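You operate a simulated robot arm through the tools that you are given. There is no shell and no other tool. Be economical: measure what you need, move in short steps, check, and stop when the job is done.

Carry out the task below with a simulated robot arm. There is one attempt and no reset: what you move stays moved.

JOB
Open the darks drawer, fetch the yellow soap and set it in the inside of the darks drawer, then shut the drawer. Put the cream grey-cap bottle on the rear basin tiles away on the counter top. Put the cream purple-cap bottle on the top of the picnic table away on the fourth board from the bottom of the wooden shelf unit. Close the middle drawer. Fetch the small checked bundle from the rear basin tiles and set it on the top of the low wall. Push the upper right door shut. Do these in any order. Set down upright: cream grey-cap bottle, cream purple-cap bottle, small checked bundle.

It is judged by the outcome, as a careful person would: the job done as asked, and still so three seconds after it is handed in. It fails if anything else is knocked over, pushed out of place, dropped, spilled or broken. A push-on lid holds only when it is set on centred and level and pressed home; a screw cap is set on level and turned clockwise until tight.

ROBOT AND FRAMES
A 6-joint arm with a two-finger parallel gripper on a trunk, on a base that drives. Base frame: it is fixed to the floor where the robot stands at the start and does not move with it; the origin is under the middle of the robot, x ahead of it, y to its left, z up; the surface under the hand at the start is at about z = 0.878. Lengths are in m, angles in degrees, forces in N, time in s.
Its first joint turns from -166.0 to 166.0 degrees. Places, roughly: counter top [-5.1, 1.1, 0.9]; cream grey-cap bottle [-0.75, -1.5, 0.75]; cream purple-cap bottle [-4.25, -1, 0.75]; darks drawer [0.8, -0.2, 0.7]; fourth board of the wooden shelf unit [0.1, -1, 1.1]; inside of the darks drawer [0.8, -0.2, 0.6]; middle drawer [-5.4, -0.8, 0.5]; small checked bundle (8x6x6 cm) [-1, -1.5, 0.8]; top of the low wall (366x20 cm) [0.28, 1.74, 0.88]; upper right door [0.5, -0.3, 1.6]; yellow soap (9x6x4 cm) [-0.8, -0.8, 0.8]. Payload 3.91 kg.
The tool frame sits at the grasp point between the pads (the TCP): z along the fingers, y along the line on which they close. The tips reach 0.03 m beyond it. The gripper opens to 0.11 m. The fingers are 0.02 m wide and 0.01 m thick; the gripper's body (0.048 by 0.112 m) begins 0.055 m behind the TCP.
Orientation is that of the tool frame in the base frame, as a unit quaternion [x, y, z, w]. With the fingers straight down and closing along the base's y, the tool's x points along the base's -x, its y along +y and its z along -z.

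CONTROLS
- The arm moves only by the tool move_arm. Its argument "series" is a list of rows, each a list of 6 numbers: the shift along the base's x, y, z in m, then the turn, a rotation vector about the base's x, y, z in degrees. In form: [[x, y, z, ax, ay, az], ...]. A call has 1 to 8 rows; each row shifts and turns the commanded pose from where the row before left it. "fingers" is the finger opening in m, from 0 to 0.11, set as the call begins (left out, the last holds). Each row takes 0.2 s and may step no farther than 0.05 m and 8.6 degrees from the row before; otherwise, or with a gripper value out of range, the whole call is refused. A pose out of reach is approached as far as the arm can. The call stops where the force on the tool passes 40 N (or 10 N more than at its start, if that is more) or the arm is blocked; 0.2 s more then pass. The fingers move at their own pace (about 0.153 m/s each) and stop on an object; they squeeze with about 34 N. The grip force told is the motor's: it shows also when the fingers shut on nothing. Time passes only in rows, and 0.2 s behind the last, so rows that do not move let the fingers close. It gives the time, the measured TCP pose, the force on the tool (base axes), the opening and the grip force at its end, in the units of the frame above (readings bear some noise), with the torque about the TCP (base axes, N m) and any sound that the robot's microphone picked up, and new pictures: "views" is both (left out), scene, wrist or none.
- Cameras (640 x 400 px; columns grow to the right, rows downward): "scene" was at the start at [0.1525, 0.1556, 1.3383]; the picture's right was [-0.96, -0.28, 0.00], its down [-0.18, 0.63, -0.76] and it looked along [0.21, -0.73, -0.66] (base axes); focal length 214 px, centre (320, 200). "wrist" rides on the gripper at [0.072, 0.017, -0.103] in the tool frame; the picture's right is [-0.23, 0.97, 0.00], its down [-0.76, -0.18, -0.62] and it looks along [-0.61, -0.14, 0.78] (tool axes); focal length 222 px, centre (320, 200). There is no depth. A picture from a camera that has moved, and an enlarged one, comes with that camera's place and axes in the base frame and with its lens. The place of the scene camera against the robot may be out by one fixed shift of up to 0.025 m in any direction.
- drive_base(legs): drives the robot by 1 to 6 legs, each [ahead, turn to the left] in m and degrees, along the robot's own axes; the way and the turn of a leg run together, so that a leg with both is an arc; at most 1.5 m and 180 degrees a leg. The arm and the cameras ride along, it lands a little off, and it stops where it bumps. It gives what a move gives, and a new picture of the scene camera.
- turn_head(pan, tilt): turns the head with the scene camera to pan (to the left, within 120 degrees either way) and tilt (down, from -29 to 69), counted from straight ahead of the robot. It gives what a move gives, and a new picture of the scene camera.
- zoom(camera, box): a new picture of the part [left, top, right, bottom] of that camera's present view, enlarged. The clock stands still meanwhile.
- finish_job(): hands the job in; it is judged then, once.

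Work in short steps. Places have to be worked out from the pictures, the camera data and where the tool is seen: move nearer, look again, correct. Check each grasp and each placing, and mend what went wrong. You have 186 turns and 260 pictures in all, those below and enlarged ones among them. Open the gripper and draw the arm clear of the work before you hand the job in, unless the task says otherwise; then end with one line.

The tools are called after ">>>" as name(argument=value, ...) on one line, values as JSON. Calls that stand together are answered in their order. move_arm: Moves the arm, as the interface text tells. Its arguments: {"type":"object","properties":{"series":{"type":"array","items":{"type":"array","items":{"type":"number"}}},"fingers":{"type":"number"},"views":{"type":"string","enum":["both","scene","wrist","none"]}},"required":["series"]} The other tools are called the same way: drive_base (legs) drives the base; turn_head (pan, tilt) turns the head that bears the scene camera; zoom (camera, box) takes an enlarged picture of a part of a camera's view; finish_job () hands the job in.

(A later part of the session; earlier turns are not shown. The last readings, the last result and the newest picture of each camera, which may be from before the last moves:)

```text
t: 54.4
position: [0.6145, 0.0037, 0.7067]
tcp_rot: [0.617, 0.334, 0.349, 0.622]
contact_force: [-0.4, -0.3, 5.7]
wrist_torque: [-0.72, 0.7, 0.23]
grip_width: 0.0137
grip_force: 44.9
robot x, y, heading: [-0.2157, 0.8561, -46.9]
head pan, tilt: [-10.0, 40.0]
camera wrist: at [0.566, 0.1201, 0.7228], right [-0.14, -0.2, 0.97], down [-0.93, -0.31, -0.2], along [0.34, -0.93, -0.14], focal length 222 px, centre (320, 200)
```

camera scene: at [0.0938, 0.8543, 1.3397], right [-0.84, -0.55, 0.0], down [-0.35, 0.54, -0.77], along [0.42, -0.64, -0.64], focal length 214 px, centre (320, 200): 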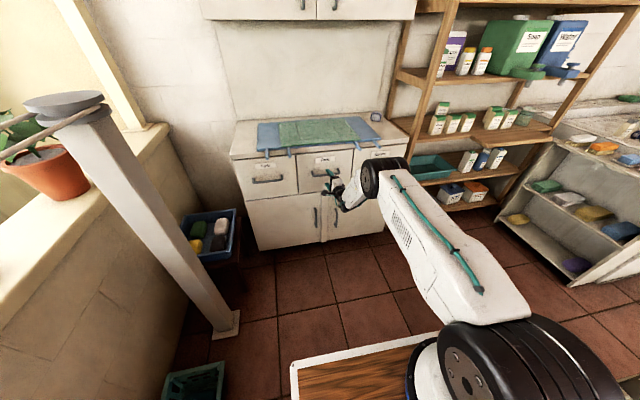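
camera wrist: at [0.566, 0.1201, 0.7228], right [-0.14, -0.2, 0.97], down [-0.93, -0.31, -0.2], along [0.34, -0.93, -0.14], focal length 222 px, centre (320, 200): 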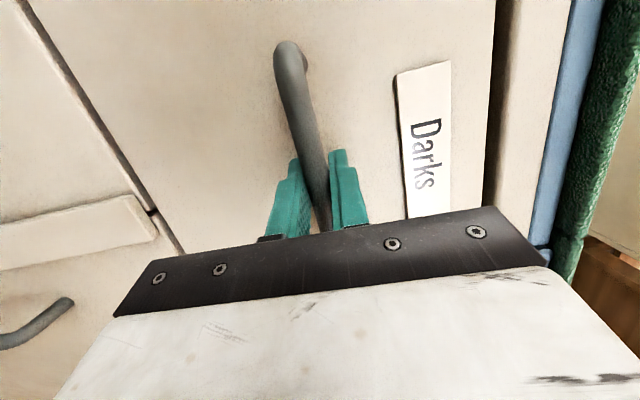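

Gripped the bar (13.7 mm). Pull the drawer straight out.

>>> move_arm(series=[[-0.0137, 0.0146, 0, 0, 0, 0], [-0.0205, 0.0219, 0, 0, 0, 0], [-0.0205, 0.0219, 0, 0, 0, 0], [-0.0205, 0.0219, 0, 0, 0, 0], [-0.0205, 0.0219, 0, 0, 0, 0], [-0.0205, 0.0219, 0, 0, 0, 0]], views="both")

```text
t: 55.7
position: [0.5147, 0.1055, 0.7075]
tcp_rot: [0.617, 0.335, 0.349, 0.621]
contact_force: [-2.6, -3.9, -0.9]
wrist_torque: [-0.71, 0.61, -0.93]
grip_width: 0.014
grip_force: 45.1
robot x, y, heading: [-0.2129, 0.8555, -46.9]
head pan, tilt: [-10.0, 40.0]
stopped in row 6: the force on the tool passed its limit at 42 N (the readings are from after the stop); the commanded pose is now the measured one
camera scene: at [0.0938, 0.8529, 1.3397], right [-0.84, -0.54, 0.0], down [-0.35, 0.54, -0.77], along [0.42, -0.64, -0.64], focal length 214 px, centre (320, 200)
camera wrist: at [0.4652, 0.2215, 0.7228], right [-0.14, -0.2, 0.97], down [-0.93, -0.31, -0.2], along [0.34, -0.93, -0.14], focal length 222 px, centre (320, 200)
```

scene: 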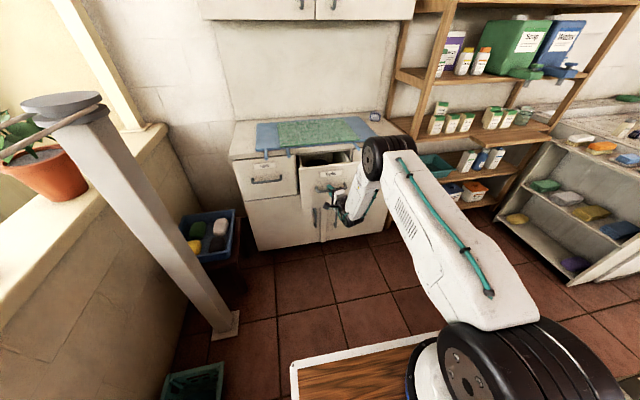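
wrist: 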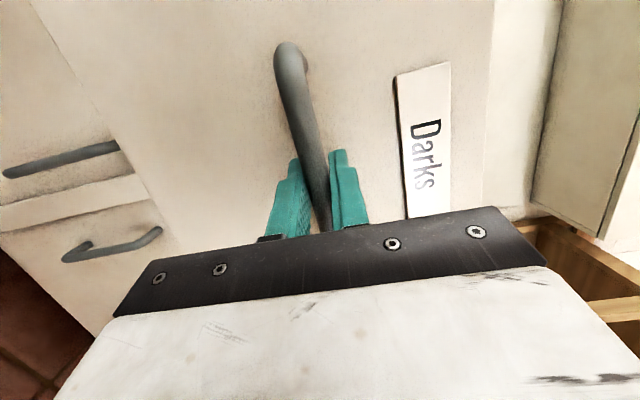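

Drawer is out ~14 cm; continue pulling more slowly.

>>> move_arm(series=[[-0.0103, 0.011, 0, 0, 0, 0], [-0.0137, 0.0146, 0, 0, 0, 0], [-0.0137, 0.0146, 0, 0, 0, 0], [-0.0137, 0.0146, 0, 0, 0, 0], [-0.0137, 0.0146, 0, 0, 0, 0], [-0.0137, 0.0146, 0, 0, 0, 0]], views="scene")

```text
t: 57.1
position: [0.4331, 0.1882, 0.7061]
tcp_rot: [0.616, 0.337, 0.351, 0.62]
contact_force: [-5.0, -6.9, 2.6]
wrist_torque: [-0.63, 0.66, 0.49]
grip_width: 0.0137
grip_force: 45.1
robot x, y, heading: [-0.2126, 0.8596, -47.0]
head pan, tilt: [-10.0, 40.0]
camera scene: at [0.0936, 0.853, 1.3398], right [-0.84, -0.55, 0.0], down [-0.35, 0.54, -0.77], along [0.42, -0.64, -0.64], focal length 214 px, centre (320, 200)
```

scene: 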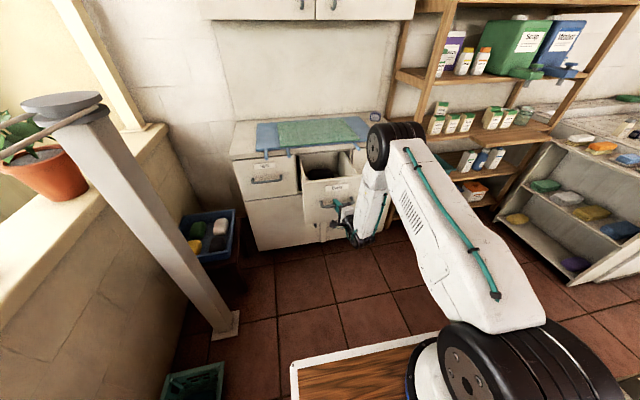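

Out ~26 cm. Look inside.

>>> zoom(camera="scene", box=[240, 110, 400, 210])

```text
4.00 times, centred on (320, 160) of scene
camera zoom: at [0.0936, 0.853, 1.3398], right [-0.84, -0.55, 0.0], down [-0.35, 0.54, -0.77], along [0.42, -0.64, -0.64], focal length 858 px, centre (320, 360)
```

zoom: 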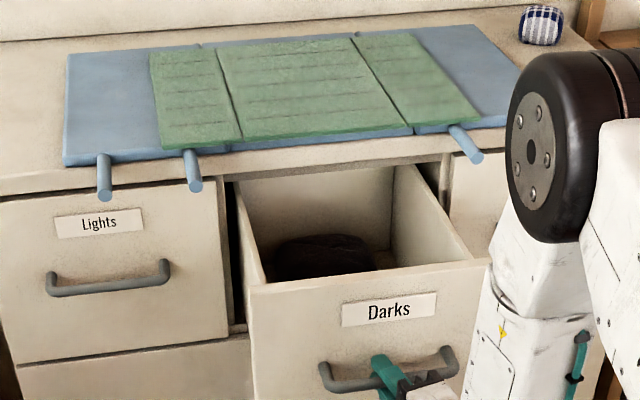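

Drawer is open with room inside. Release the handle, withdraw and raise.

>>> move_arm(fingers=0.08, series=[[0, 0, 0, 0, 0, 0], [0, 0, 0, 0, 0, 0], [-0.0338, 0.0214, 0, 0, 0, 0], [-0.0338, 0.0214, 0, 0, 0, 0], [-0.0338, 0.0214, 0.01, 0, 0, 0], [0, 0, 0.045, 0, 0, 0], [0, 0, 0.045, 0, 0, 0], [0, 0, 0.045, 0, 0, 0]], views="none")

>>> move_arm(series=[[0, 0, 0.045, 0, 0, 0], [0, 0, 0.045, 0, 0, 0], [0, 0, 0.045, 0, 0, 0], [0, 0, 0.045, 0, 0, 0], [0, 0, 0.045, 0, 0, 0], [0, 0, 0.045, 0, 0, 0], [0, 0, 0.045, 0, 0, 0], [0, 0, 0.045, 0, 0, 0]], views="scene")

```text
t: 58.9
position: [0.3313, 0.2556, 0.8486]
tcp_rot: [0.617, 0.335, 0.349, 0.621]
contact_force: [-0.9, -0.3, -0.1]
wrist_torque: [-0.02, 0.01, 0.0]
grip_width: 0.0798
grip_force: 0.0
robot x, y, heading: [-0.2097, 0.862, -46.8]
head pan, tilt: [-10.0, 40.0]
```

```text
t: 60.7
position: [0.334, 0.2542, 1.2137]
tcp_rot: [0.617, 0.334, 0.35, 0.62]
contact_force: [-0.1, -0.1, 0.1]
wrist_torque: [0.01, -0.04, 0.01]
grip_width: 0.0799
grip_force: 0.0
robot x, y, heading: [-0.2131, 0.8585, -47.2]
head pan, tilt: [-10.0, 40.0]
camera scene: at [0.094, 0.8529, 1.3397], right [-0.84, -0.55, 0.0], down [-0.35, 0.54, -0.77], along [0.42, -0.64, -0.64], focal length 214 px, centre (320, 200)
```

scene: 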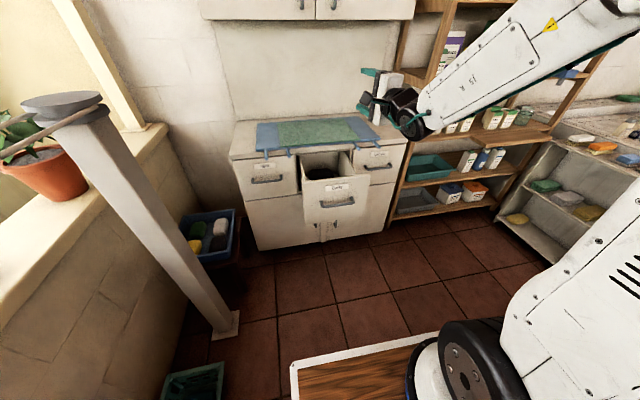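

I'll take the open way round the far side of the block. First tuck the hand higher and closer, then back up.

>>> move_arm(series=[[-0.02, 0.02, 0.035, 0, 0, 0], [-0.02, 0.02, 0.035, 0, 0, 0], [-0.02, 0.02, 0.035, 0, 0, 0], [-0.02, 0.02, 0.035, 0, 0, 0], [-0.02, 0.02, 0.035, 0, 0, 0], [0, 0, 0.035, 0, 0, 0]], views="none")

>>> drive_base(legs=[[-0.8, 0], [0, -45]])

>>> turn_head(pan=-40, tilt=30)

```text
t: 62.1
position: [0.2341, 0.3489, 1.4209]
tcp_rot: [0.617, 0.334, 0.349, 0.621]
contact_force: [-0.8, -0.1, -0.7]
wrist_torque: [0.0, 0.02, 0.03]
grip_width: 0.08
grip_force: 0.0
robot x, y, heading: [-0.2095, 0.8569, -47.0]
head pan, tilt: [-10.0, 40.0]
```

```text
t: 68.5
position: [-0.8198, 0.7756, 1.422]
tcp_rot: [0.699, 0.065, 0.076, 0.708]
contact_force: [0.3, 0.0, -0.5]
wrist_torque: [-0.01, 0.02, 0.04]
grip_width: 0.0799
grip_force: 0.2
robot x, y, heading: [-0.7642, 1.4486, -93.5]
head pan, tilt: [-10.0, 40.0]
camera scene: at [-0.5555, 1.2238, 1.3397], right [-0.97, 0.23, 0.0], down [0.15, 0.63, -0.77], along [-0.18, -0.75, -0.64], focal length 214 px, centre (320, 200)
```

scene: 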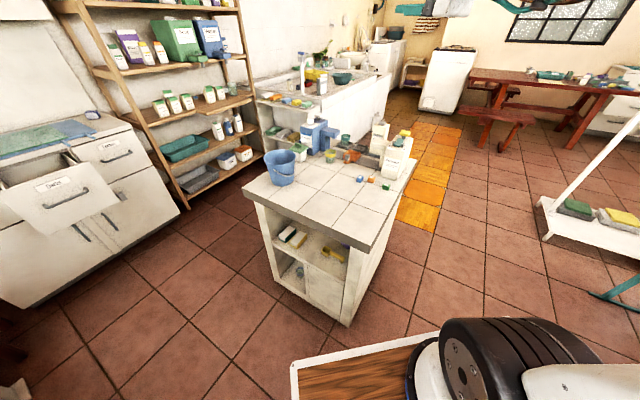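

```text
t: 69.5
position: [-0.821, 0.7741, 1.4203]
tcp_rot: [0.698, 0.064, 0.076, 0.709]
contact_force: [0.2, -0.3, 0.2]
wrist_torque: [0.01, -0.03, -0.02]
grip_width: 0.0802
grip_force: 0.0
robot x, y, heading: [-0.7608, 1.4476, -93.2]
head pan, tilt: [-40.0, 30.0]
camera scene: at [-0.5979, 1.2408, 1.355], right [-0.73, 0.69, 0.0], down [0.34, 0.36, -0.87], along [-0.59, -0.63, -0.5], focal length 214 px, centre (320, 200)
```

scene: 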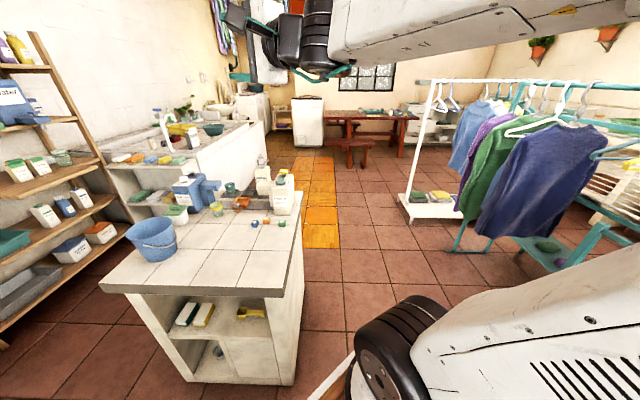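

Aisle past the block is clear. Turn to face along it, drive, then turn to the soap shelf.

>>> drive_base(legs=[[0, -43.8], [1.35, 0], [0, 90], [0.45, 0]])

>>> turn_head(pan=-5, tilt=35)

```text
t: 82.8
position: [-1.1678, -0.0057, 1.4201]
tcp_rot: [0.614, 0.345, 0.358, 0.613]
contact_force: [0.0, 1.5, -0.3]
wrist_torque: [0.01, 0.01, -0.05]
grip_width: 0.0799
grip_force: 0.1
robot x, y, heading: [-1.6366, 0.4852, -44.5]
head pan, tilt: [-40.0, 30.0]
stopped in leg 4: the robot was blocked; the commanded pose is now the measured one
camera scene: at [-1.3691, 0.4738, 1.3551], right [-1.0, -0.1, 0.0], down [-0.05, 0.5, -0.87], along [0.08, -0.86, -0.5], focal length 214 px, centre (320, 200)
```

scene: 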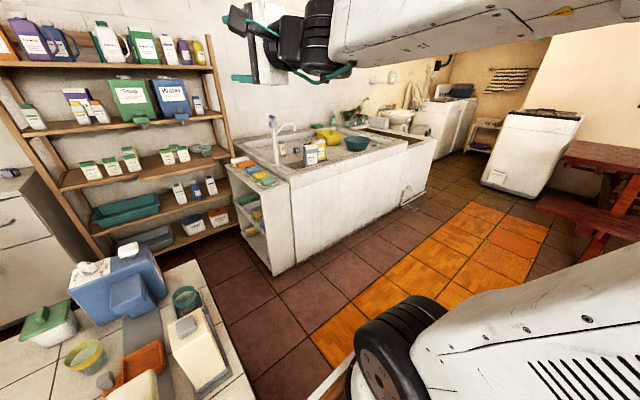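

```text
t: 83.8
position: [-1.1691, -0.0052, 1.4207]
tcp_rot: [0.613, 0.345, 0.359, 0.613]
contact_force: [-0.5, -0.2, 0.8]
wrist_torque: [-0.01, 0.01, 0.04]
grip_width: 0.0799
grip_force: 0.0
robot x, y, heading: [-1.6326, 0.4848, -44.8]
head pan, tilt: [-5.0, 35.0]
camera scene: at [-1.3205, 0.4968, 1.3473], right [-0.76, -0.65, 0.0], down [-0.37, 0.44, -0.82], along [0.53, -0.62, -0.57], focal length 214 px, centre (320, 200)
```

scene: 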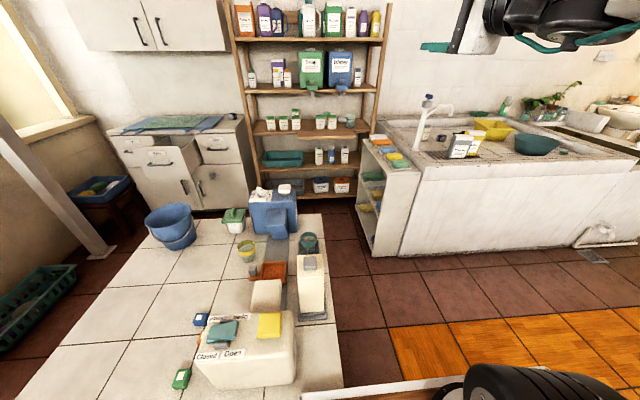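

The base touched the tiled block's corner. Zoom at the soap area to pick the target before repositioning.

>>> zoom(camera="scene", box=[340, 80, 580, 230])

>>> drive_base(legs=[[-0.3, 0], [0, -90], [0.32, 0], [0, 90], [0.4, 0]])

```text
2.67 times, centred on (460, 155) of scene
camera zoom: at [-1.3205, 0.4968, 1.3473], right [-0.76, -0.65, 0.0], down [-0.37, 0.44, -0.82], along [0.53, -0.62, -0.57], focal length 572 px, centre (-53, 320)
```

zoom: 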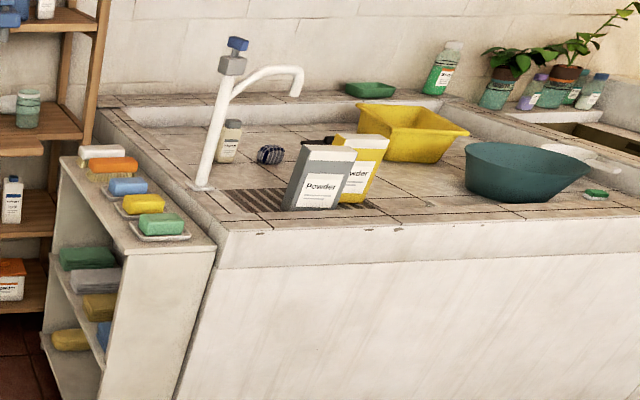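

```text
t: 85.0
position: [-1.2612, 0.0951, 1.4355]
tcp_rot: [0.594, 0.332, 0.354, 0.642]
contact_force: [-2.4, 0.7, 3.0]
wrist_torque: [0.16, 0.21, 0.0]
grip_width: 0.0799
grip_force: 0.0
robot x, y, heading: [-1.6497, 0.5326, -46.4]
head pan, tilt: [-5.0, 35.0]
stopped in leg 1: the robot was blocked; the commanded pose is now the measured one
camera scene: at [-1.3368, 0.5374, 1.3478], right [-0.78, -0.62, 0.0], down [-0.36, 0.45, -0.82], along [0.51, -0.64, -0.57], focal length 214 px, centre (320, 200)
```

scene: 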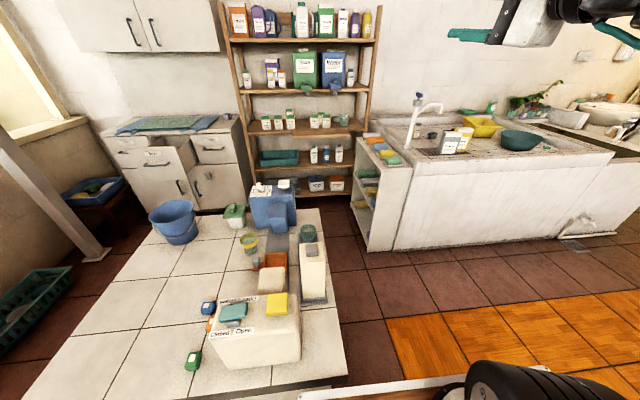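

Something blocked backing; the arm pose shifted. Look behind on both sides.

>>> turn_head(pan=-110, tilt=20)

>>> turn_head(pan=120, tilt=40)

```text
t: 86.9
position: [-1.2518, 0.0877, 1.4321]
tcp_rot: [0.599, 0.333, 0.352, 0.638]
contact_force: [-0.7, -0.4, 0.5]
wrist_torque: [-0.01, -0.01, -0.04]
grip_width: 0.0801
grip_force: 0.0
robot x, y, heading: [-1.6512, 0.5385, -46.9]
head pan, tilt: [-110.0, 20.0]
camera scene: at [-1.4743, 0.5673, 1.3711], right [-0.4, 0.92, 0.0], down [0.31, 0.14, -0.94], along [-0.86, -0.37, -0.34], focal length 214 px, centre (320, 200)
```

scene: 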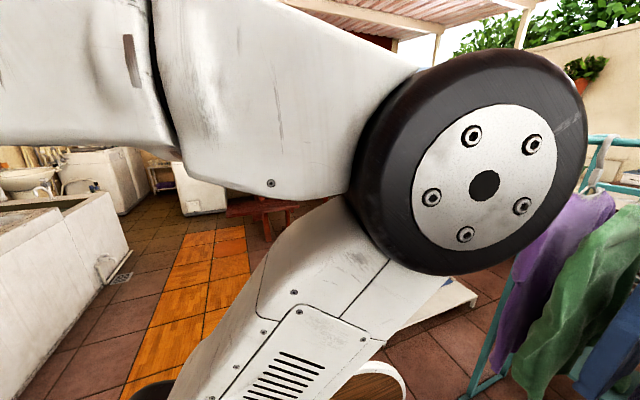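

```text
t: 90.2
position: [-1.252, 0.0881, 1.4295]
tcp_rot: [0.599, 0.333, 0.353, 0.637]
contact_force: [0.4, 0.3, 0.2]
wrist_torque: [-0.02, -0.01, -0.01]
grip_width: 0.0798
grip_force: 0.1
robot x, y, heading: [-1.6513, 0.5363, -46.6]
head pan, tilt: [120.0, 40.0]
camera scene: at [-1.3646, 0.6859, 1.3397], right [0.96, -0.29, 0.0], down [-0.18, -0.62, -0.77], along [0.22, 0.73, -0.64], focal length 214 px, centre (320, 200)
```

scene: 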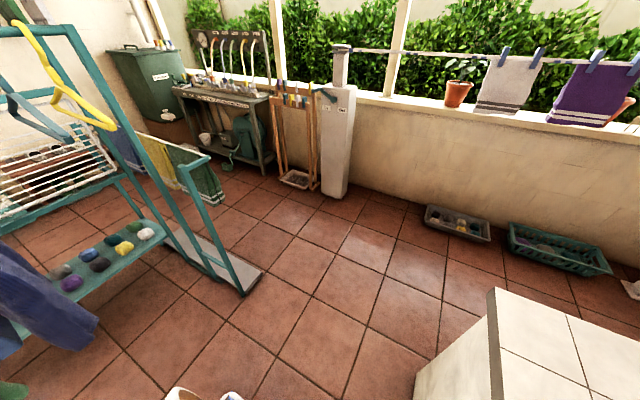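

The elbow sticks out backward toward the laundry rack. Extend the hand forward so the elbow comes in.

>>> move_arm(series=[[0.033, -0.035, 0.0, 0, 0, 0], [0.033, -0.035, 0.0, 0, 0, 0], [0.033, -0.035, 0.0, 0, 0, 0], [0.033, -0.035, -0.0, 0, 0, 0], [0.033, -0.035, -0.01, 0, 0, 0], [0.033, -0.035, -0.01, 0, 0, 0]], views="none")

>>> turn_head(pan=-110, tilt=20)

```text
t: 91.5
position: [-1.0559, -0.1228, 1.411]
tcp_rot: [0.598, 0.334, 0.353, 0.637]
contact_force: [-0.6, 0.0, 0.7]
wrist_torque: [0.03, 0.04, -0.07]
grip_width: 0.0802
grip_force: 0.1
robot x, y, heading: [-1.647, 0.5325, -46.8]
head pan, tilt: [120.0, 40.0]
```

```text
t: 94.8
position: [-1.0573, -0.1237, 1.4098]
tcp_rot: [0.599, 0.334, 0.354, 0.636]
contact_force: [-0.4, -0.2, 0.2]
wrist_torque: [-0.03, 0.03, 0.0]
grip_width: 0.0801
grip_force: 0.1
robot x, y, heading: [-1.6486, 0.5368, -46.6]
head pan, tilt: [-110.0, 20.0]
camera scene: at [-1.4743, 0.5673, 1.3711], right [-0.4, 0.92, 0.0], down [0.31, 0.14, -0.94], along [-0.86, -0.37, -0.34], focal length 214 px, centre (320, 200)
```

scene: 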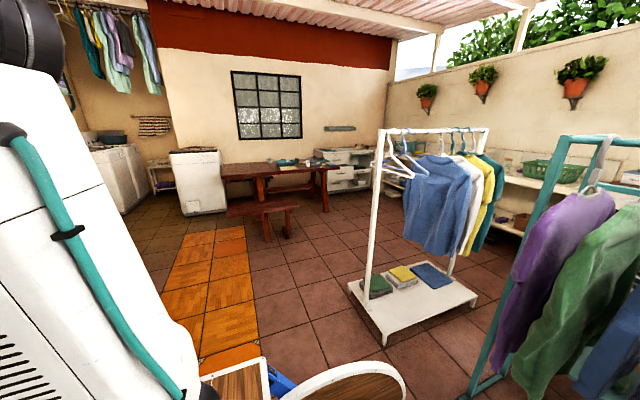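

Clear now. Back a touch, then shift diagonally past the block corner and face the soap.

>>> drive_base(legs=[[-0.1, 0], [0, -45], [0.45, 0], [0, 45], [0.3, 0]])

>>> turn_head(pan=0, tilt=40)

```text
t: 104.0
position: [-0.924, -0.6997, 1.4099]
tcp_rot: [0.598, 0.335, 0.356, 0.635]
contact_force: [0.0, -0.4, -0.2]
wrist_torque: [-0.04, -0.03, 0.02]
grip_width: 0.0799
grip_force: 0.0
robot x, y, heading: [-1.5221, -0.0452, -46.1]
head pan, tilt: [-110.0, 20.0]
camera scene: at [-1.3477, -0.0128, 1.3711], right [-0.4, 0.91, 0.0], down [0.31, 0.14, -0.94], along [-0.86, -0.38, -0.34], focal length 214 px, centre (320, 200)
```

scene: 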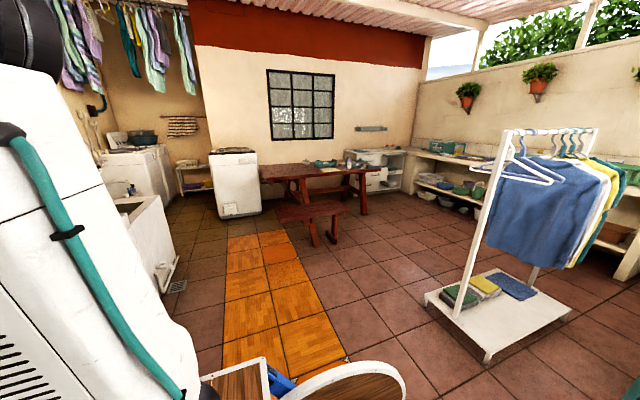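

```text
t: 105.9
position: [-0.9256, -0.6995, 1.4088]
tcp_rot: [0.598, 0.335, 0.355, 0.636]
contact_force: [0.7, -0.1, -0.5]
wrist_torque: [0.0, 0.0, -0.02]
grip_width: 0.0802
grip_force: 0.1
robot x, y, heading: [-1.5227, -0.0474, -46.2]
head pan, tilt: [0.0, 40.0]
camera scene: at [-1.2038, -0.0365, 1.3397], right [-0.72, -0.69, 0.0], down [-0.45, 0.46, -0.77], along [0.53, -0.55, -0.64], focal length 214 px, centre (320, 200)
```

scene: 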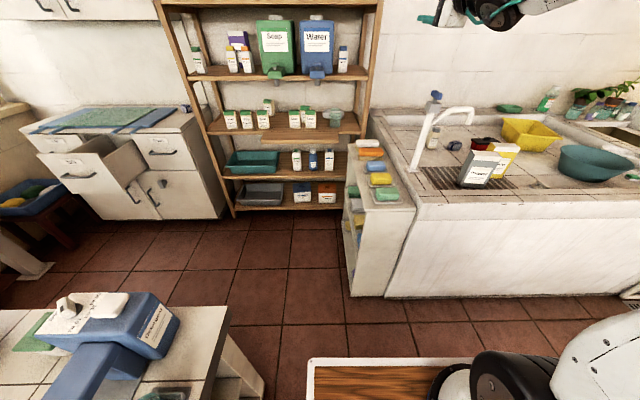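

Yellow soap is around (-0.84,-0.80,0.8), just ahead. Turn the hand to point down while lowering.

>>> move_arm(fingers=0.1, series=[[0, 0, -0.015, 4.07, 6.62, 0], [0, 0, -0.015, 4.07, 6.62, 0], [0, 0, -0.015, 4.07, 6.62, 0], [0, 0, -0.015, 4.07, 6.62, 0], [0, 0, -0.015, 4.07, 6.62, 0], [0, 0, -0.015, 4.07, 6.62, 0]], views="none")

>>> move_arm(series=[[0, 0, -0.015, 4.07, 6.62, 0], [0, 0, -0.015, 4.07, 6.62, 0], [0, 0, -0.015, 4.07, 6.62, 0], [0, 0, -0.015, 4.07, 6.62, 0], [0, 0, -0.015, 4.07, 6.62, 0], [0, 0, -0.015, 4.07, 6.62, 0]], views="both")

```text
t: 107.3
position: [-0.9248, -0.6996, 1.3191]
tcp_rot: [0.801, 0.449, 0.193, 0.346]
contact_force: [0.2, 1.0, 0.3]
wrist_torque: [-0.01, 0.01, 0.01]
grip_width: 0.1
grip_force: 0.0
robot x, y, heading: [-1.5221, -0.0473, -46.2]
head pan, tilt: [0.0, 40.0]
```

```text
t: 108.7
position: [-0.9247, -0.6992, 1.2301]
tcp_rot: [0.872, 0.489, 0.001, 0.001]
contact_force: [0.0, 0.9, 0.5]
wrist_torque: [-0.03, -0.03, 0.0]
grip_width: 0.1001
grip_force: 0.1
robot x, y, heading: [-1.5257, -0.0463, -46.2]
head pan, tilt: [0.0, 40.0]
camera scene: at [-1.204, -0.0362, 1.3398], right [-0.72, -0.69, 0.0], down [-0.45, 0.46, -0.77], along [0.53, -0.55, -0.64], focal length 214 px, centre (320, 200)
camera wrist: at [-0.8739, -0.6463, 1.333], right [0.71, -0.7, 0.0], down [-0.55, -0.56, 0.62], along [-0.44, -0.44, -0.78], focal length 222 px, centre (320, 200)
```

scene: 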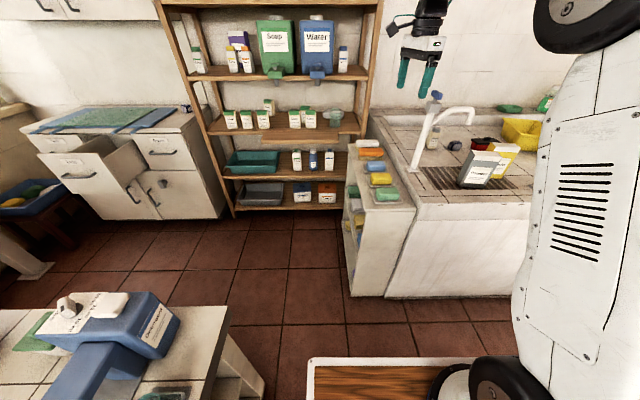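
wrist: 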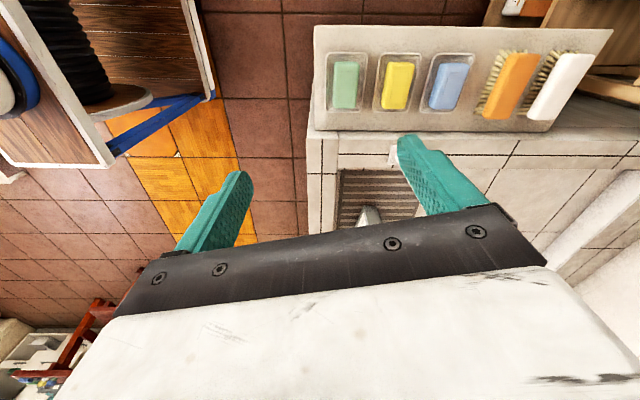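

Soap seen from above at ≈(-0.83,-0.82). Drive forward 0.13 m and align finger yaw with the soap's width.

>>> drive_base(legs=[[0.13, 0]])

>>> move_arm(series=[[0, 0, -0.04, 0, 0, -7.2], [0, 0, -0.04, 0, 0, -7.2], [0, 0, -0.04, 0, 0, 0]], views="wrist")

```text
t: 109.9
position: [-0.8374, -0.7918, 1.2291]
tcp_rot: [0.872, 0.489, 0.001, 0.001]
contact_force: [-0.6, 0.2, 0.4]
wrist_torque: [-0.02, 0.01, -0.01]
grip_width: 0.1
grip_force: 0.0
robot x, y, heading: [-1.4352, -0.1382, -46.1]
head pan, tilt: [0.0, 40.0]
camera scene: at [-1.1158, -0.128, 1.3397], right [-0.72, -0.69, 0.0], down [-0.45, 0.46, -0.77], along [0.53, -0.55, -0.64], focal length 214 px, centre (320, 200)
```

scene: 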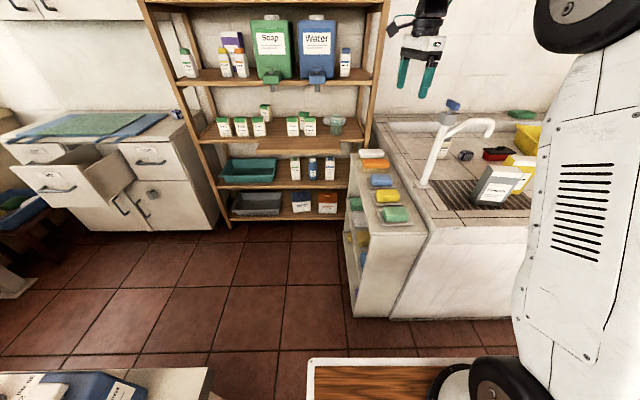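

```text
t: 110.7
position: [-0.8372, -0.7893, 1.1105]
tcp_rot: [0.927, 0.376, 0.002, 0.003]
contact_force: [0.2, 0.3, 0.5]
wrist_torque: [-0.01, 0.02, 0.01]
grip_width: 0.1
grip_force: 0.1
robot x, y, heading: [-1.431, -0.1381, -46.0]
head pan, tilt: [0.0, 40.0]
camera wrist: at [-0.774, -0.7509, 1.2129], right [0.51, -0.86, 0.0], down [-0.67, -0.4, 0.62], along [-0.53, -0.32, -0.78], focal length 222 px, centre (320, 200)
```

wrist: 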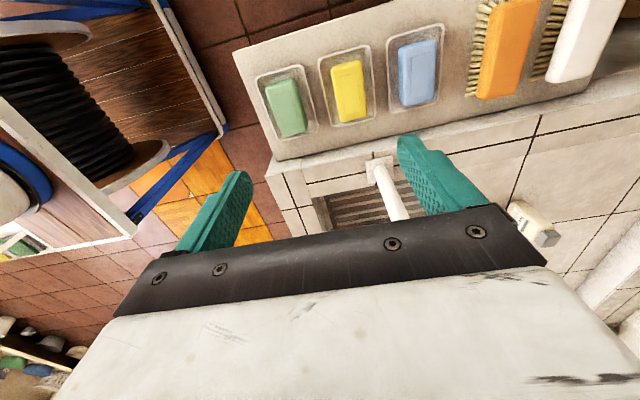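

Soap refined to ≈(-0.828,-0.845), top ≈0.78. Move above and lower partway.

>>> move_arm(series=[[0.005, -0.028, -0.02, 0, 0, 0], [0.004, -0.028, -0.03, 0, 0, 0], [0, 0, -0.045, 0, 0, 0], [0, 0, -0.045, 0, 0, 0], [0, 0, -0.045, 0, 0, 0]], views="both")

```text
t: 111.9
position: [-0.8295, -0.8453, 0.9292]
tcp_rot: [0.927, 0.376, 0.003, 0.002]
contact_force: [0.2, 0.4, 0.0]
wrist_torque: [-0.02, 0.02, 0.03]
grip_width: 0.1001
grip_force: 0.2
robot x, y, heading: [-1.433, -0.1378, -46.2]
head pan, tilt: [0.0, 40.0]
camera scene: at [-1.1161, -0.1277, 1.3398], right [-0.72, -0.69, 0.0], down [-0.45, 0.46, -0.77], along [0.53, -0.55, -0.64], focal length 214 px, centre (320, 200)
camera wrist: at [-0.7655, -0.8069, 1.0315], right [0.52, -0.86, 0.0], down [-0.67, -0.4, 0.62], along [-0.53, -0.32, -0.78], focal length 222 px, centre (320, 200)
```

scene: 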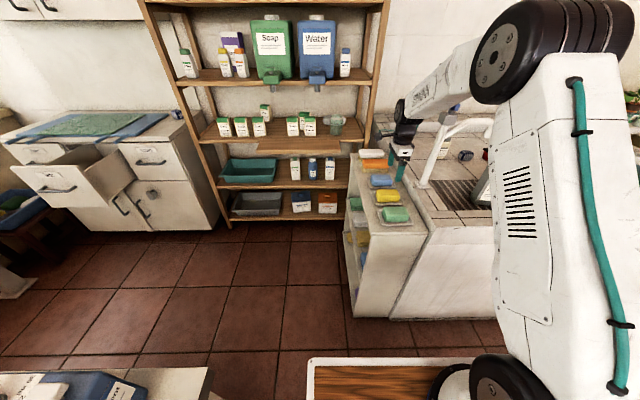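
wrist: 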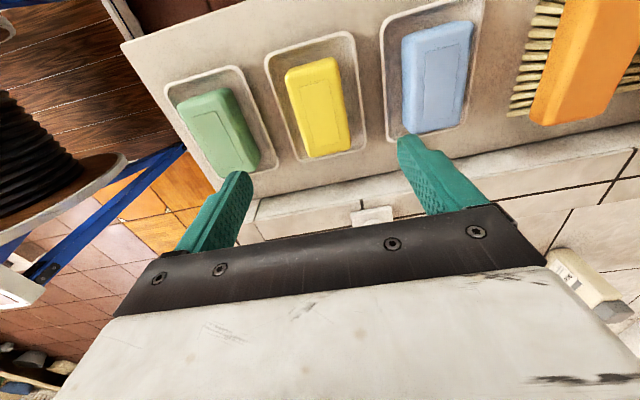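

Aligned. Narrow the opening to 7.5 cm to stay inside the dish and descend.

>>> move_arm(fingers=0.078, series=[[0.002, 0.001, -0.035, 0, 0, 0], [0.001, 0.001, -0.035, 0, 0, 0], [0, 0, -0.03, 0, 0, 0], [0, 0, -0.02, 0, 0, 0]], views="both")

```text
t: 112.9
position: [-0.8247, -0.8463, 0.8039]
tcp_rot: [0.927, 0.375, 0.003, 0.002]
contact_force: [-1.4, 0.4, 0.5]
wrist_torque: [-0.04, 0.01, -0.02]
grip_width: 0.0778
grip_force: 0.0
robot x, y, heading: [-1.4372, -0.1366, -45.9]
head pan, tilt: [0.0, 40.0]
camera scene: at [-1.1159, -0.1278, 1.3397], right [-0.72, -0.69, 0.0], down [-0.45, 0.46, -0.77], along [0.53, -0.55, -0.64], focal length 214 px, centre (320, 200)
camera wrist: at [-0.7604, -0.8071, 0.9079], right [0.52, -0.86, 0.0], down [-0.67, -0.4, 0.62], along [-0.53, -0.32, -0.78], focal length 222 px, centre (320, 200)
```

scene: 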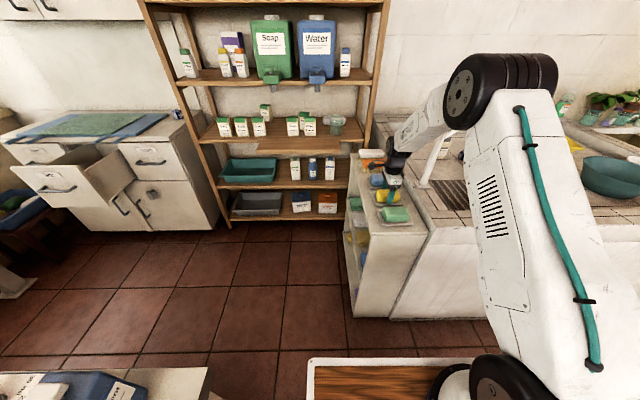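
wrist: 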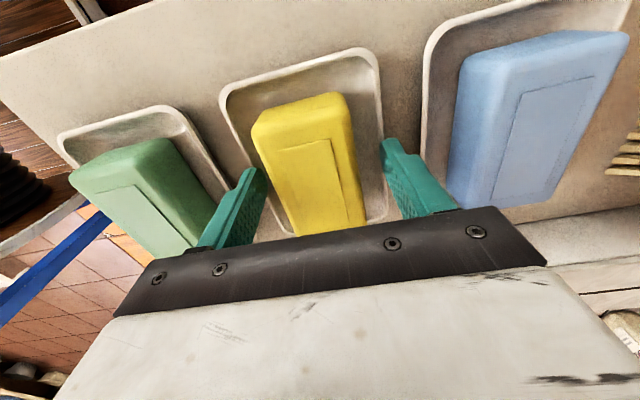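

Well centred. Go down a bit more and grip.

>>> move_arm(series=[[0, 0, -0.015, 0, 0, 0], [0, 0, -0.008, 0, 0, 0]], views="none")

>>> move_arm(fingers=0.0, series=[[0, 0, 0, 0, 0, 0], [0, 0, 0, 0, 0, 0], [0, 0, 0.02, 0, 0, 0], [0, 0, 0.04, 0, 0, 0], [0, 0, 0.04, 0, 0, 0], [0, 0, 0.04, 0, 0, 0]], views="both")

```text
t: 113.3
position: [-0.823, -0.8484, 0.8043]
tcp_rot: [0.926, 0.377, 0.003, 0.006]
contact_force: [-4.7, 7.7, 17.5]
wrist_torque: [0.88, 0.79, -0.07]
grip_width: 0.0825
grip_force: 5.0
robot x, y, heading: [-1.4303, -0.138, -46.0]
head pan, tilt: [0.0, 40.0]
stopped in row 1: the force on the tool passed its limit at 60 N (the readings are from after the stop); the commanded pose is now the measured one
```

```text
t: 114.7
position: [-0.8235, -0.8453, 0.9419]
tcp_rot: [0.927, 0.375, 0.003, 0.005]
contact_force: [0.6, -0.2, -2.0]
wrist_torque: [0.0, -0.02, -0.01]
grip_width: 0.0517
grip_force: 33.9
robot x, y, heading: [-1.4315, -0.1368, -46.1]
head pan, tilt: [0.0, 40.0]
camera scene: at [-1.1156, -0.1283, 1.3396], right [-0.72, -0.69, 0.0], down [-0.45, 0.46, -0.77], along [0.53, -0.55, -0.64], focal length 214 px, centre (320, 200)
camera wrist: at [-0.7602, -0.8063, 1.045], right [0.52, -0.86, 0.01], down [-0.68, -0.4, 0.62], along [-0.53, -0.33, -0.78], focal length 222 px, centre (320, 200)
```

scene: 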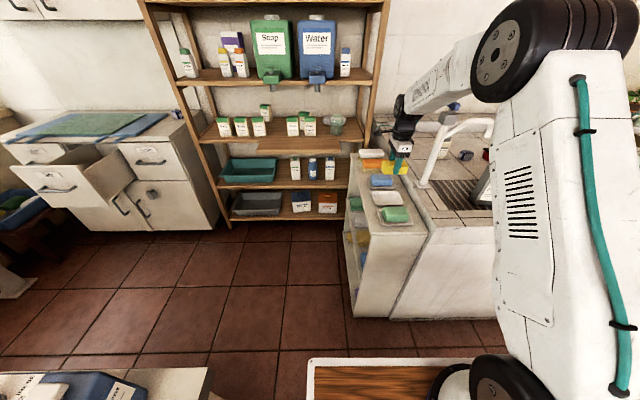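
wrist: 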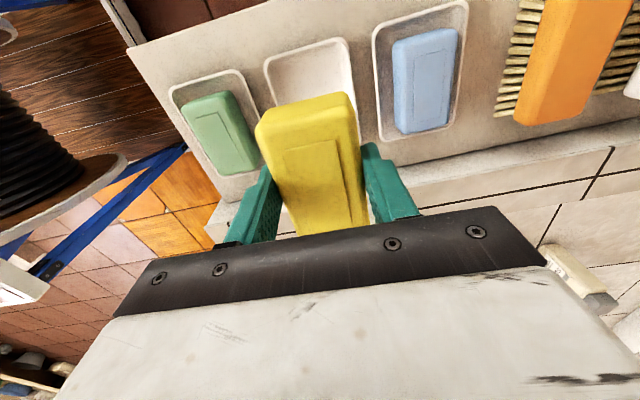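

Soap is in the grip. Raise it well above everything and drive back around the block.

>>> move_arm(series=[[0, 0, 0.048, 0, 0, 0], [0, 0, 0.048, 0, 0, 0], [0, 0, 0.048, 0, 0, 0], [0, 0, 0.048, 0, 0, 0], [0, 0, 0.048, 0, 0, 0], [0, 0, 0.048, 0, 0, 0], [0, 0, 0.048, 0, 0, 0], [0, 0, 0.048, 0, 0, 0]], views="none")

>>> move_arm(series=[[0, 0, 0.048, 0, 0, 0], [0, 0, 0.048, 0, 0, 0]], views="none")

>>> drive_base(legs=[[-0.45, 0], [0, -45], [-0.38, 0], [0, -45], [-0.4, 0]])

```text
t: 116.5
position: [-0.8253, -0.8438, 1.3242]
tcp_rot: [0.927, 0.375, 0.003, 0.006]
contact_force: [0.3, 0.9, -1.2]
wrist_torque: [-0.02, -0.04, -0.02]
grip_width: 0.0518
grip_force: 34.4
out of reach, approached as far as the arm can: row 8
robot x, y, heading: [-1.4348, -0.1359, -46.2]
head pan, tilt: [0.0, 40.0]
```

```text
t: 117.1
position: [-0.8565, -0.8095, 1.3709]
tcp_rot: [0.927, 0.376, 0.003, 0.006]
contact_force: [1.2, 0.0, -2.3]
wrist_torque: [0.03, 0.03, -0.02]
grip_width: 0.0516
grip_force: 34.4
out of reach, approached as far as the arm can: row 1, 2
robot x, y, heading: [-1.4366, -0.1396, -46.0]
head pan, tilt: [0.0, 40.0]
```

```text
t: 128.0
position: [-2.1103, 0.2686, 1.3727]
tcp_rot: [0.924, -0.381, -0.003, 0.008]
contact_force: [-0.1, 0.3, -2.1]
wrist_torque: [0.01, 0.01, 0.0]
grip_width: 0.0518
grip_force: 34.2
robot x, y, heading: [-1.4476, 0.8551, -135.0]
head pan, tilt: [0.0, 40.0]
camera scene: at [-1.4353, 0.54, 1.3397], right [-0.71, 0.71, 0.0], down [0.46, 0.45, -0.77], along [-0.54, -0.54, -0.64], focal length 214 px, centre (320, 200)
```

scene: 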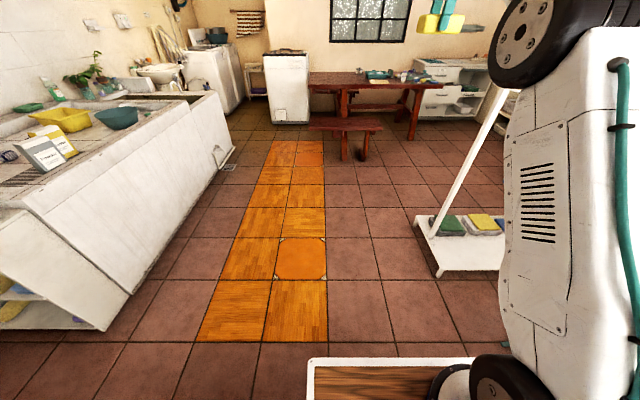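

Continue backing along the aisle, then turn to face the drawer.

>>> drive_base(legs=[[-0.92, 0], [0, 45]])

>>> drive_base(legs=[[0, 43.2], [0.55, 0]])

>>> turn_head(pan=-10, tilt=45)

```text
t: 134.8
position: [-0.8515, 0.6078, 1.3711]
tcp_rot: [1.0, 0.009, 0.001, 0.008]
contact_force: [-0.2, -0.2, -2.3]
wrist_torque: [-0.01, -0.03, -0.01]
grip_width: 0.0516
grip_force: 34.4
robot x, y, heading: [-0.8131, 1.4934, -89.6]
head pan, tilt: [0.0, 40.0]
camera scene: at [-0.5763, 1.2826, 1.3397], right [-1.0, -0.01, 0.0], down [-0.01, 0.64, -0.77], along [0.01, -0.77, -0.64], focal length 214 px, centre (320, 200)
```

scene: 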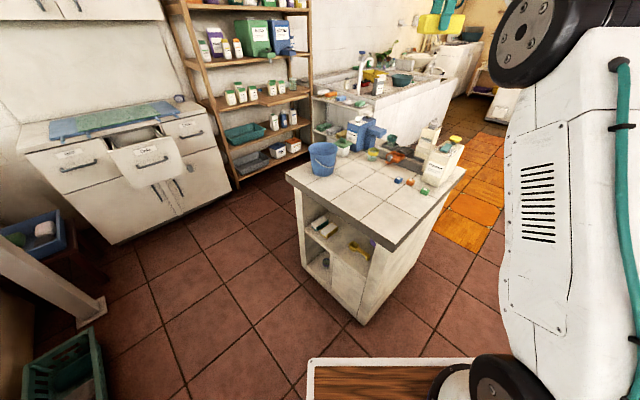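

```text
t: 140.0
position: [0.1299, 0.4152, 1.3719]
tcp_rot: [0.93, 0.368, 0.004, 0.008]
contact_force: [0.1, 0.2, -1.8]
wrist_torque: [-0.03, 0.01, -0.01]
grip_width: 0.0518
grip_force: 33.8
robot x, y, heading: [-0.4342, 1.0951, -46.7]
head pan, tilt: [0.0, 40.0]
camera scene: at [-0.1195, 1.0996, 1.3397], right [-0.73, -0.68, 0.0], down [-0.44, 0.47, -0.77], along [0.52, -0.56, -0.64], focal length 214 px, centre (320, 200)
```

scene: 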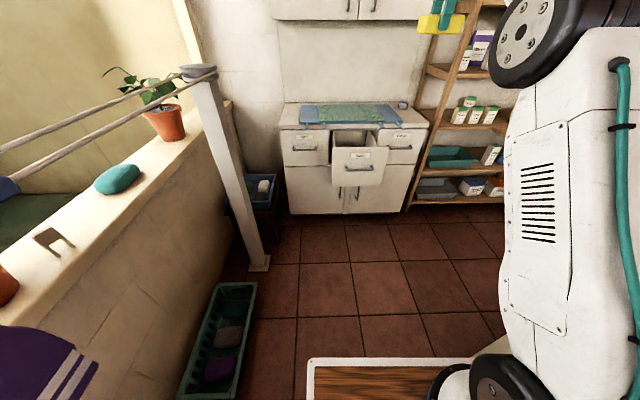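

```text
t: 140.7
position: [0.13, 0.4158, 1.3726]
tcp_rot: [0.93, 0.369, 0.004, 0.008]
contact_force: [-0.1, 0.0, -2.5]
wrist_torque: [0.01, -0.05, -0.02]
grip_width: 0.0516
grip_force: 34.5
robot x, y, heading: [-0.4397, 1.0952, -47.0]
head pan, tilt: [-10.0, 45.0]
camera scene: at [-0.1331, 1.0936, 1.3325], right [-0.84, -0.55, 0.0], down [-0.39, 0.59, -0.71], along [0.39, -0.59, -0.71], focal length 214 px, centre (320, 200)
```

scene: 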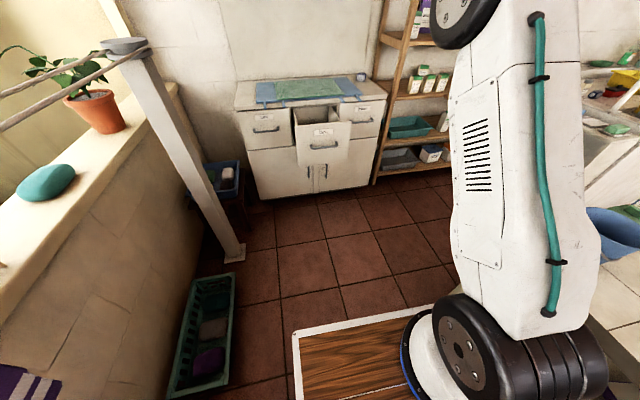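

Robot is aligned with the drawer. Drive forward 0.53 m so the drawer is under the hand.

>>> drive_base(legs=[[0.53, 0]])

>>> move_arm(series=[[0.006, 0.006, -0.045, 0, 0, 0], [0.006, 0.006, -0.045, 0, 0, 0], [0.006, 0.006, -0.045, 0, 0, 0], [0.006, 0.006, -0.045, 0, 0, 0], [0.006, 0.006, -0.045, 0, 0, 0], [0.006, 0.006, -0.045, 0, 0, 0], [0.006, 0.006, -0.045, 0, 0, 0]], views="both")

```text
t: 143.9
position: [0.4978, 0.0083, 1.3721]
tcp_rot: [0.931, 0.365, 0.004, 0.008]
contact_force: [-0.1, 0.0, -2.8]
wrist_torque: [-0.03, -0.01, 0.03]
grip_width: 0.0515
grip_force: 33.7
robot x, y, heading: [-0.0635, 0.6938, -47.3]
head pan, tilt: [-10.0, 45.0]
camera scene: at [0.2406, 0.6888, 1.3324], right [-0.84, -0.54, 0.0], down [-0.38, 0.6, -0.71], along [0.38, -0.6, -0.71], focal length 214 px, centre (320, 200)
```

scene: 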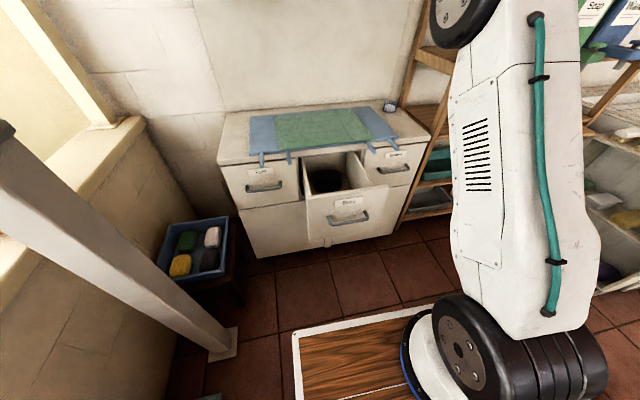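

```text
t: 145.5
position: [0.5389, 0.0541, 1.0592]
tcp_rot: [0.931, 0.366, 0.004, 0.007]
contact_force: [-0.5, 0.2, -1.8]
wrist_torque: [-0.02, 0.02, 0.02]
grip_width: 0.0516
grip_force: 34.1
robot x, y, heading: [-0.0646, 0.6911, -47.3]
head pan, tilt: [-10.0, 45.0]
camera scene: at [0.2404, 0.689, 1.3325], right [-0.84, -0.54, 0.0], down [-0.38, 0.6, -0.71], along [0.38, -0.6, -0.71], focal length 214 px, centre (320, 200)
camera wrist: at [0.6025, 0.092, 1.1614], right [0.5, -0.87, 0.02], down [-0.69, -0.38, 0.62], along [-0.53, -0.32, -0.79], focal length 222 px, centre (320, 200)
```

scene: 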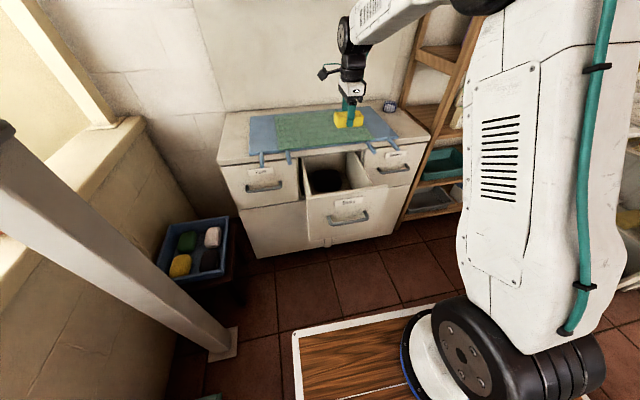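
wrist: 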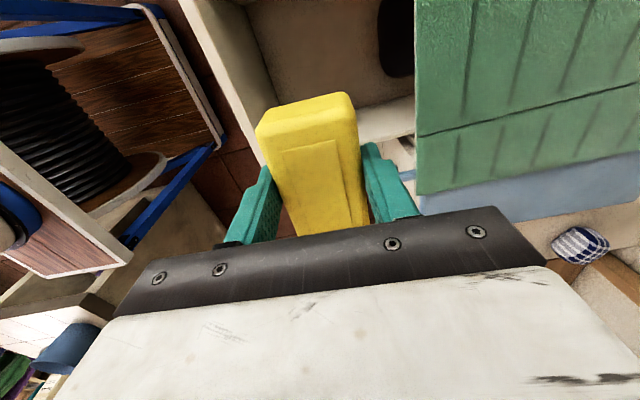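

Drawer opening spans e2≈-0.23…-0.43 with a dark item at the back; I centre the soap in the front part and lower.

>>> move_arm(series=[[0.006, 0.011, -0.03, 0, 0, 0], [0.006, 0.011, -0.04, 0, 0, 0], [0, 0, -0.045, 0, 0, 0], [0, 0, -0.045, 0, 0, 0], [0, 0, -0.045, 0, 0, 0], [0, 0, -0.045, 0, 0, 0]], views="both")

```text
t: 146.9
position: [0.5517, 0.0719, 0.8081]
tcp_rot: [0.931, 0.366, 0.004, 0.007]
contact_force: [-0.2, 0.4, -1.1]
wrist_torque: [-0.04, -0.03, 0.02]
grip_width: 0.0518
grip_force: 33.6
robot x, y, heading: [-0.0626, 0.6925, -47.5]
head pan, tilt: [-10.0, 45.0]
camera scene: at [0.2403, 0.6892, 1.3325], right [-0.84, -0.54, 0.0], down [-0.38, 0.6, -0.71], along [0.38, -0.6, -0.71], focal length 214 px, centre (320, 200)
camera wrist: at [0.6147, 0.1092, 0.912], right [0.5, -0.87, 0.02], down [-0.69, -0.38, 0.62], along [-0.53, -0.32, -0.79], focal length 222 px, centre (320, 200)
```

scene: 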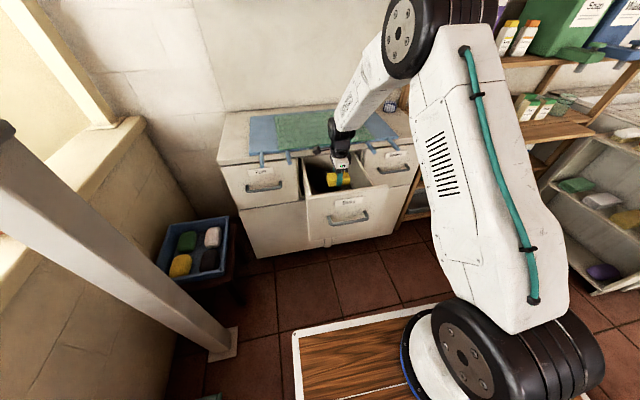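
wrist: 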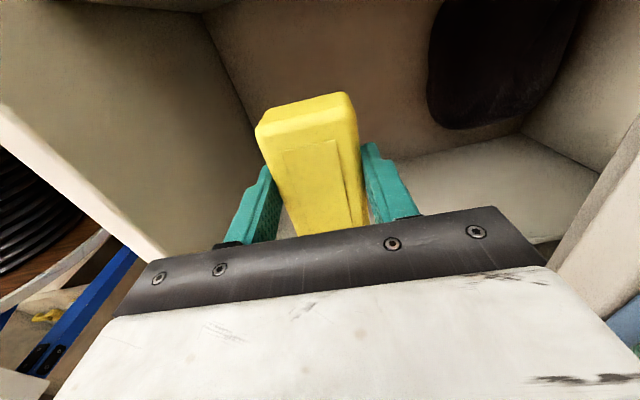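

Inside the drawer, clear all round. Continue down until contact.

>>> move_arm(series=[[0, 0, -0.04, 0, 0, 0], [0, 0, -0.04, 0, 0, 0], [0, 0, -0.03, 0, 0, 0], [0, 0, -0.02, 0, 0, 0], [0, 0, -0.02, 0, 0, 0]], views="both")

```text
t: 148.1
position: [0.5524, 0.0709, 0.6589]
tcp_rot: [0.931, 0.366, 0.004, 0.008]
contact_force: [0.7, 0.2, -1.6]
wrist_torque: [-0.04, -0.03, 0.0]
grip_width: 0.0518
grip_force: 33.9
robot x, y, heading: [-0.0588, 0.6915, -47.1]
head pan, tilt: [-10.0, 45.0]
camera scene: at [0.2405, 0.689, 1.3325], right [-0.84, -0.54, 0.0], down [-0.38, 0.6, -0.71], along [0.38, -0.6, -0.71], focal length 214 px, centre (320, 200)
camera wrist: at [0.6158, 0.1096, 0.7618], right [0.5, -0.87, 0.02], down [-0.69, -0.38, 0.62], along [-0.53, -0.32, -0.79], focal length 222 px, centre (320, 200)
```

scene: 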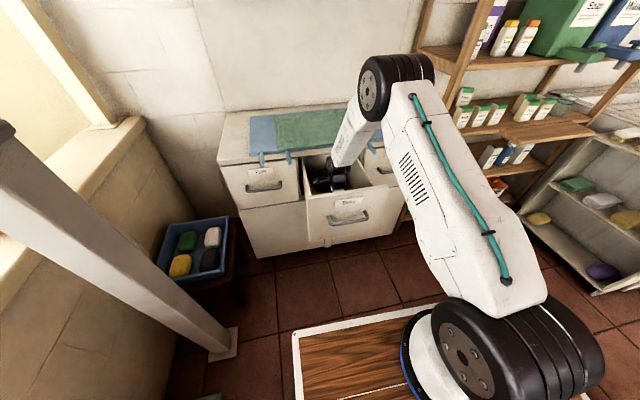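
wrist: 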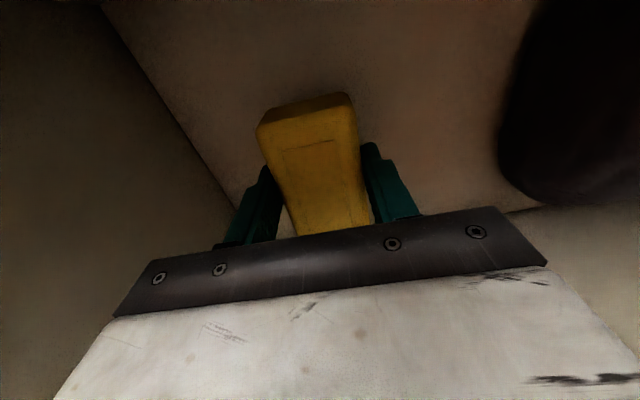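

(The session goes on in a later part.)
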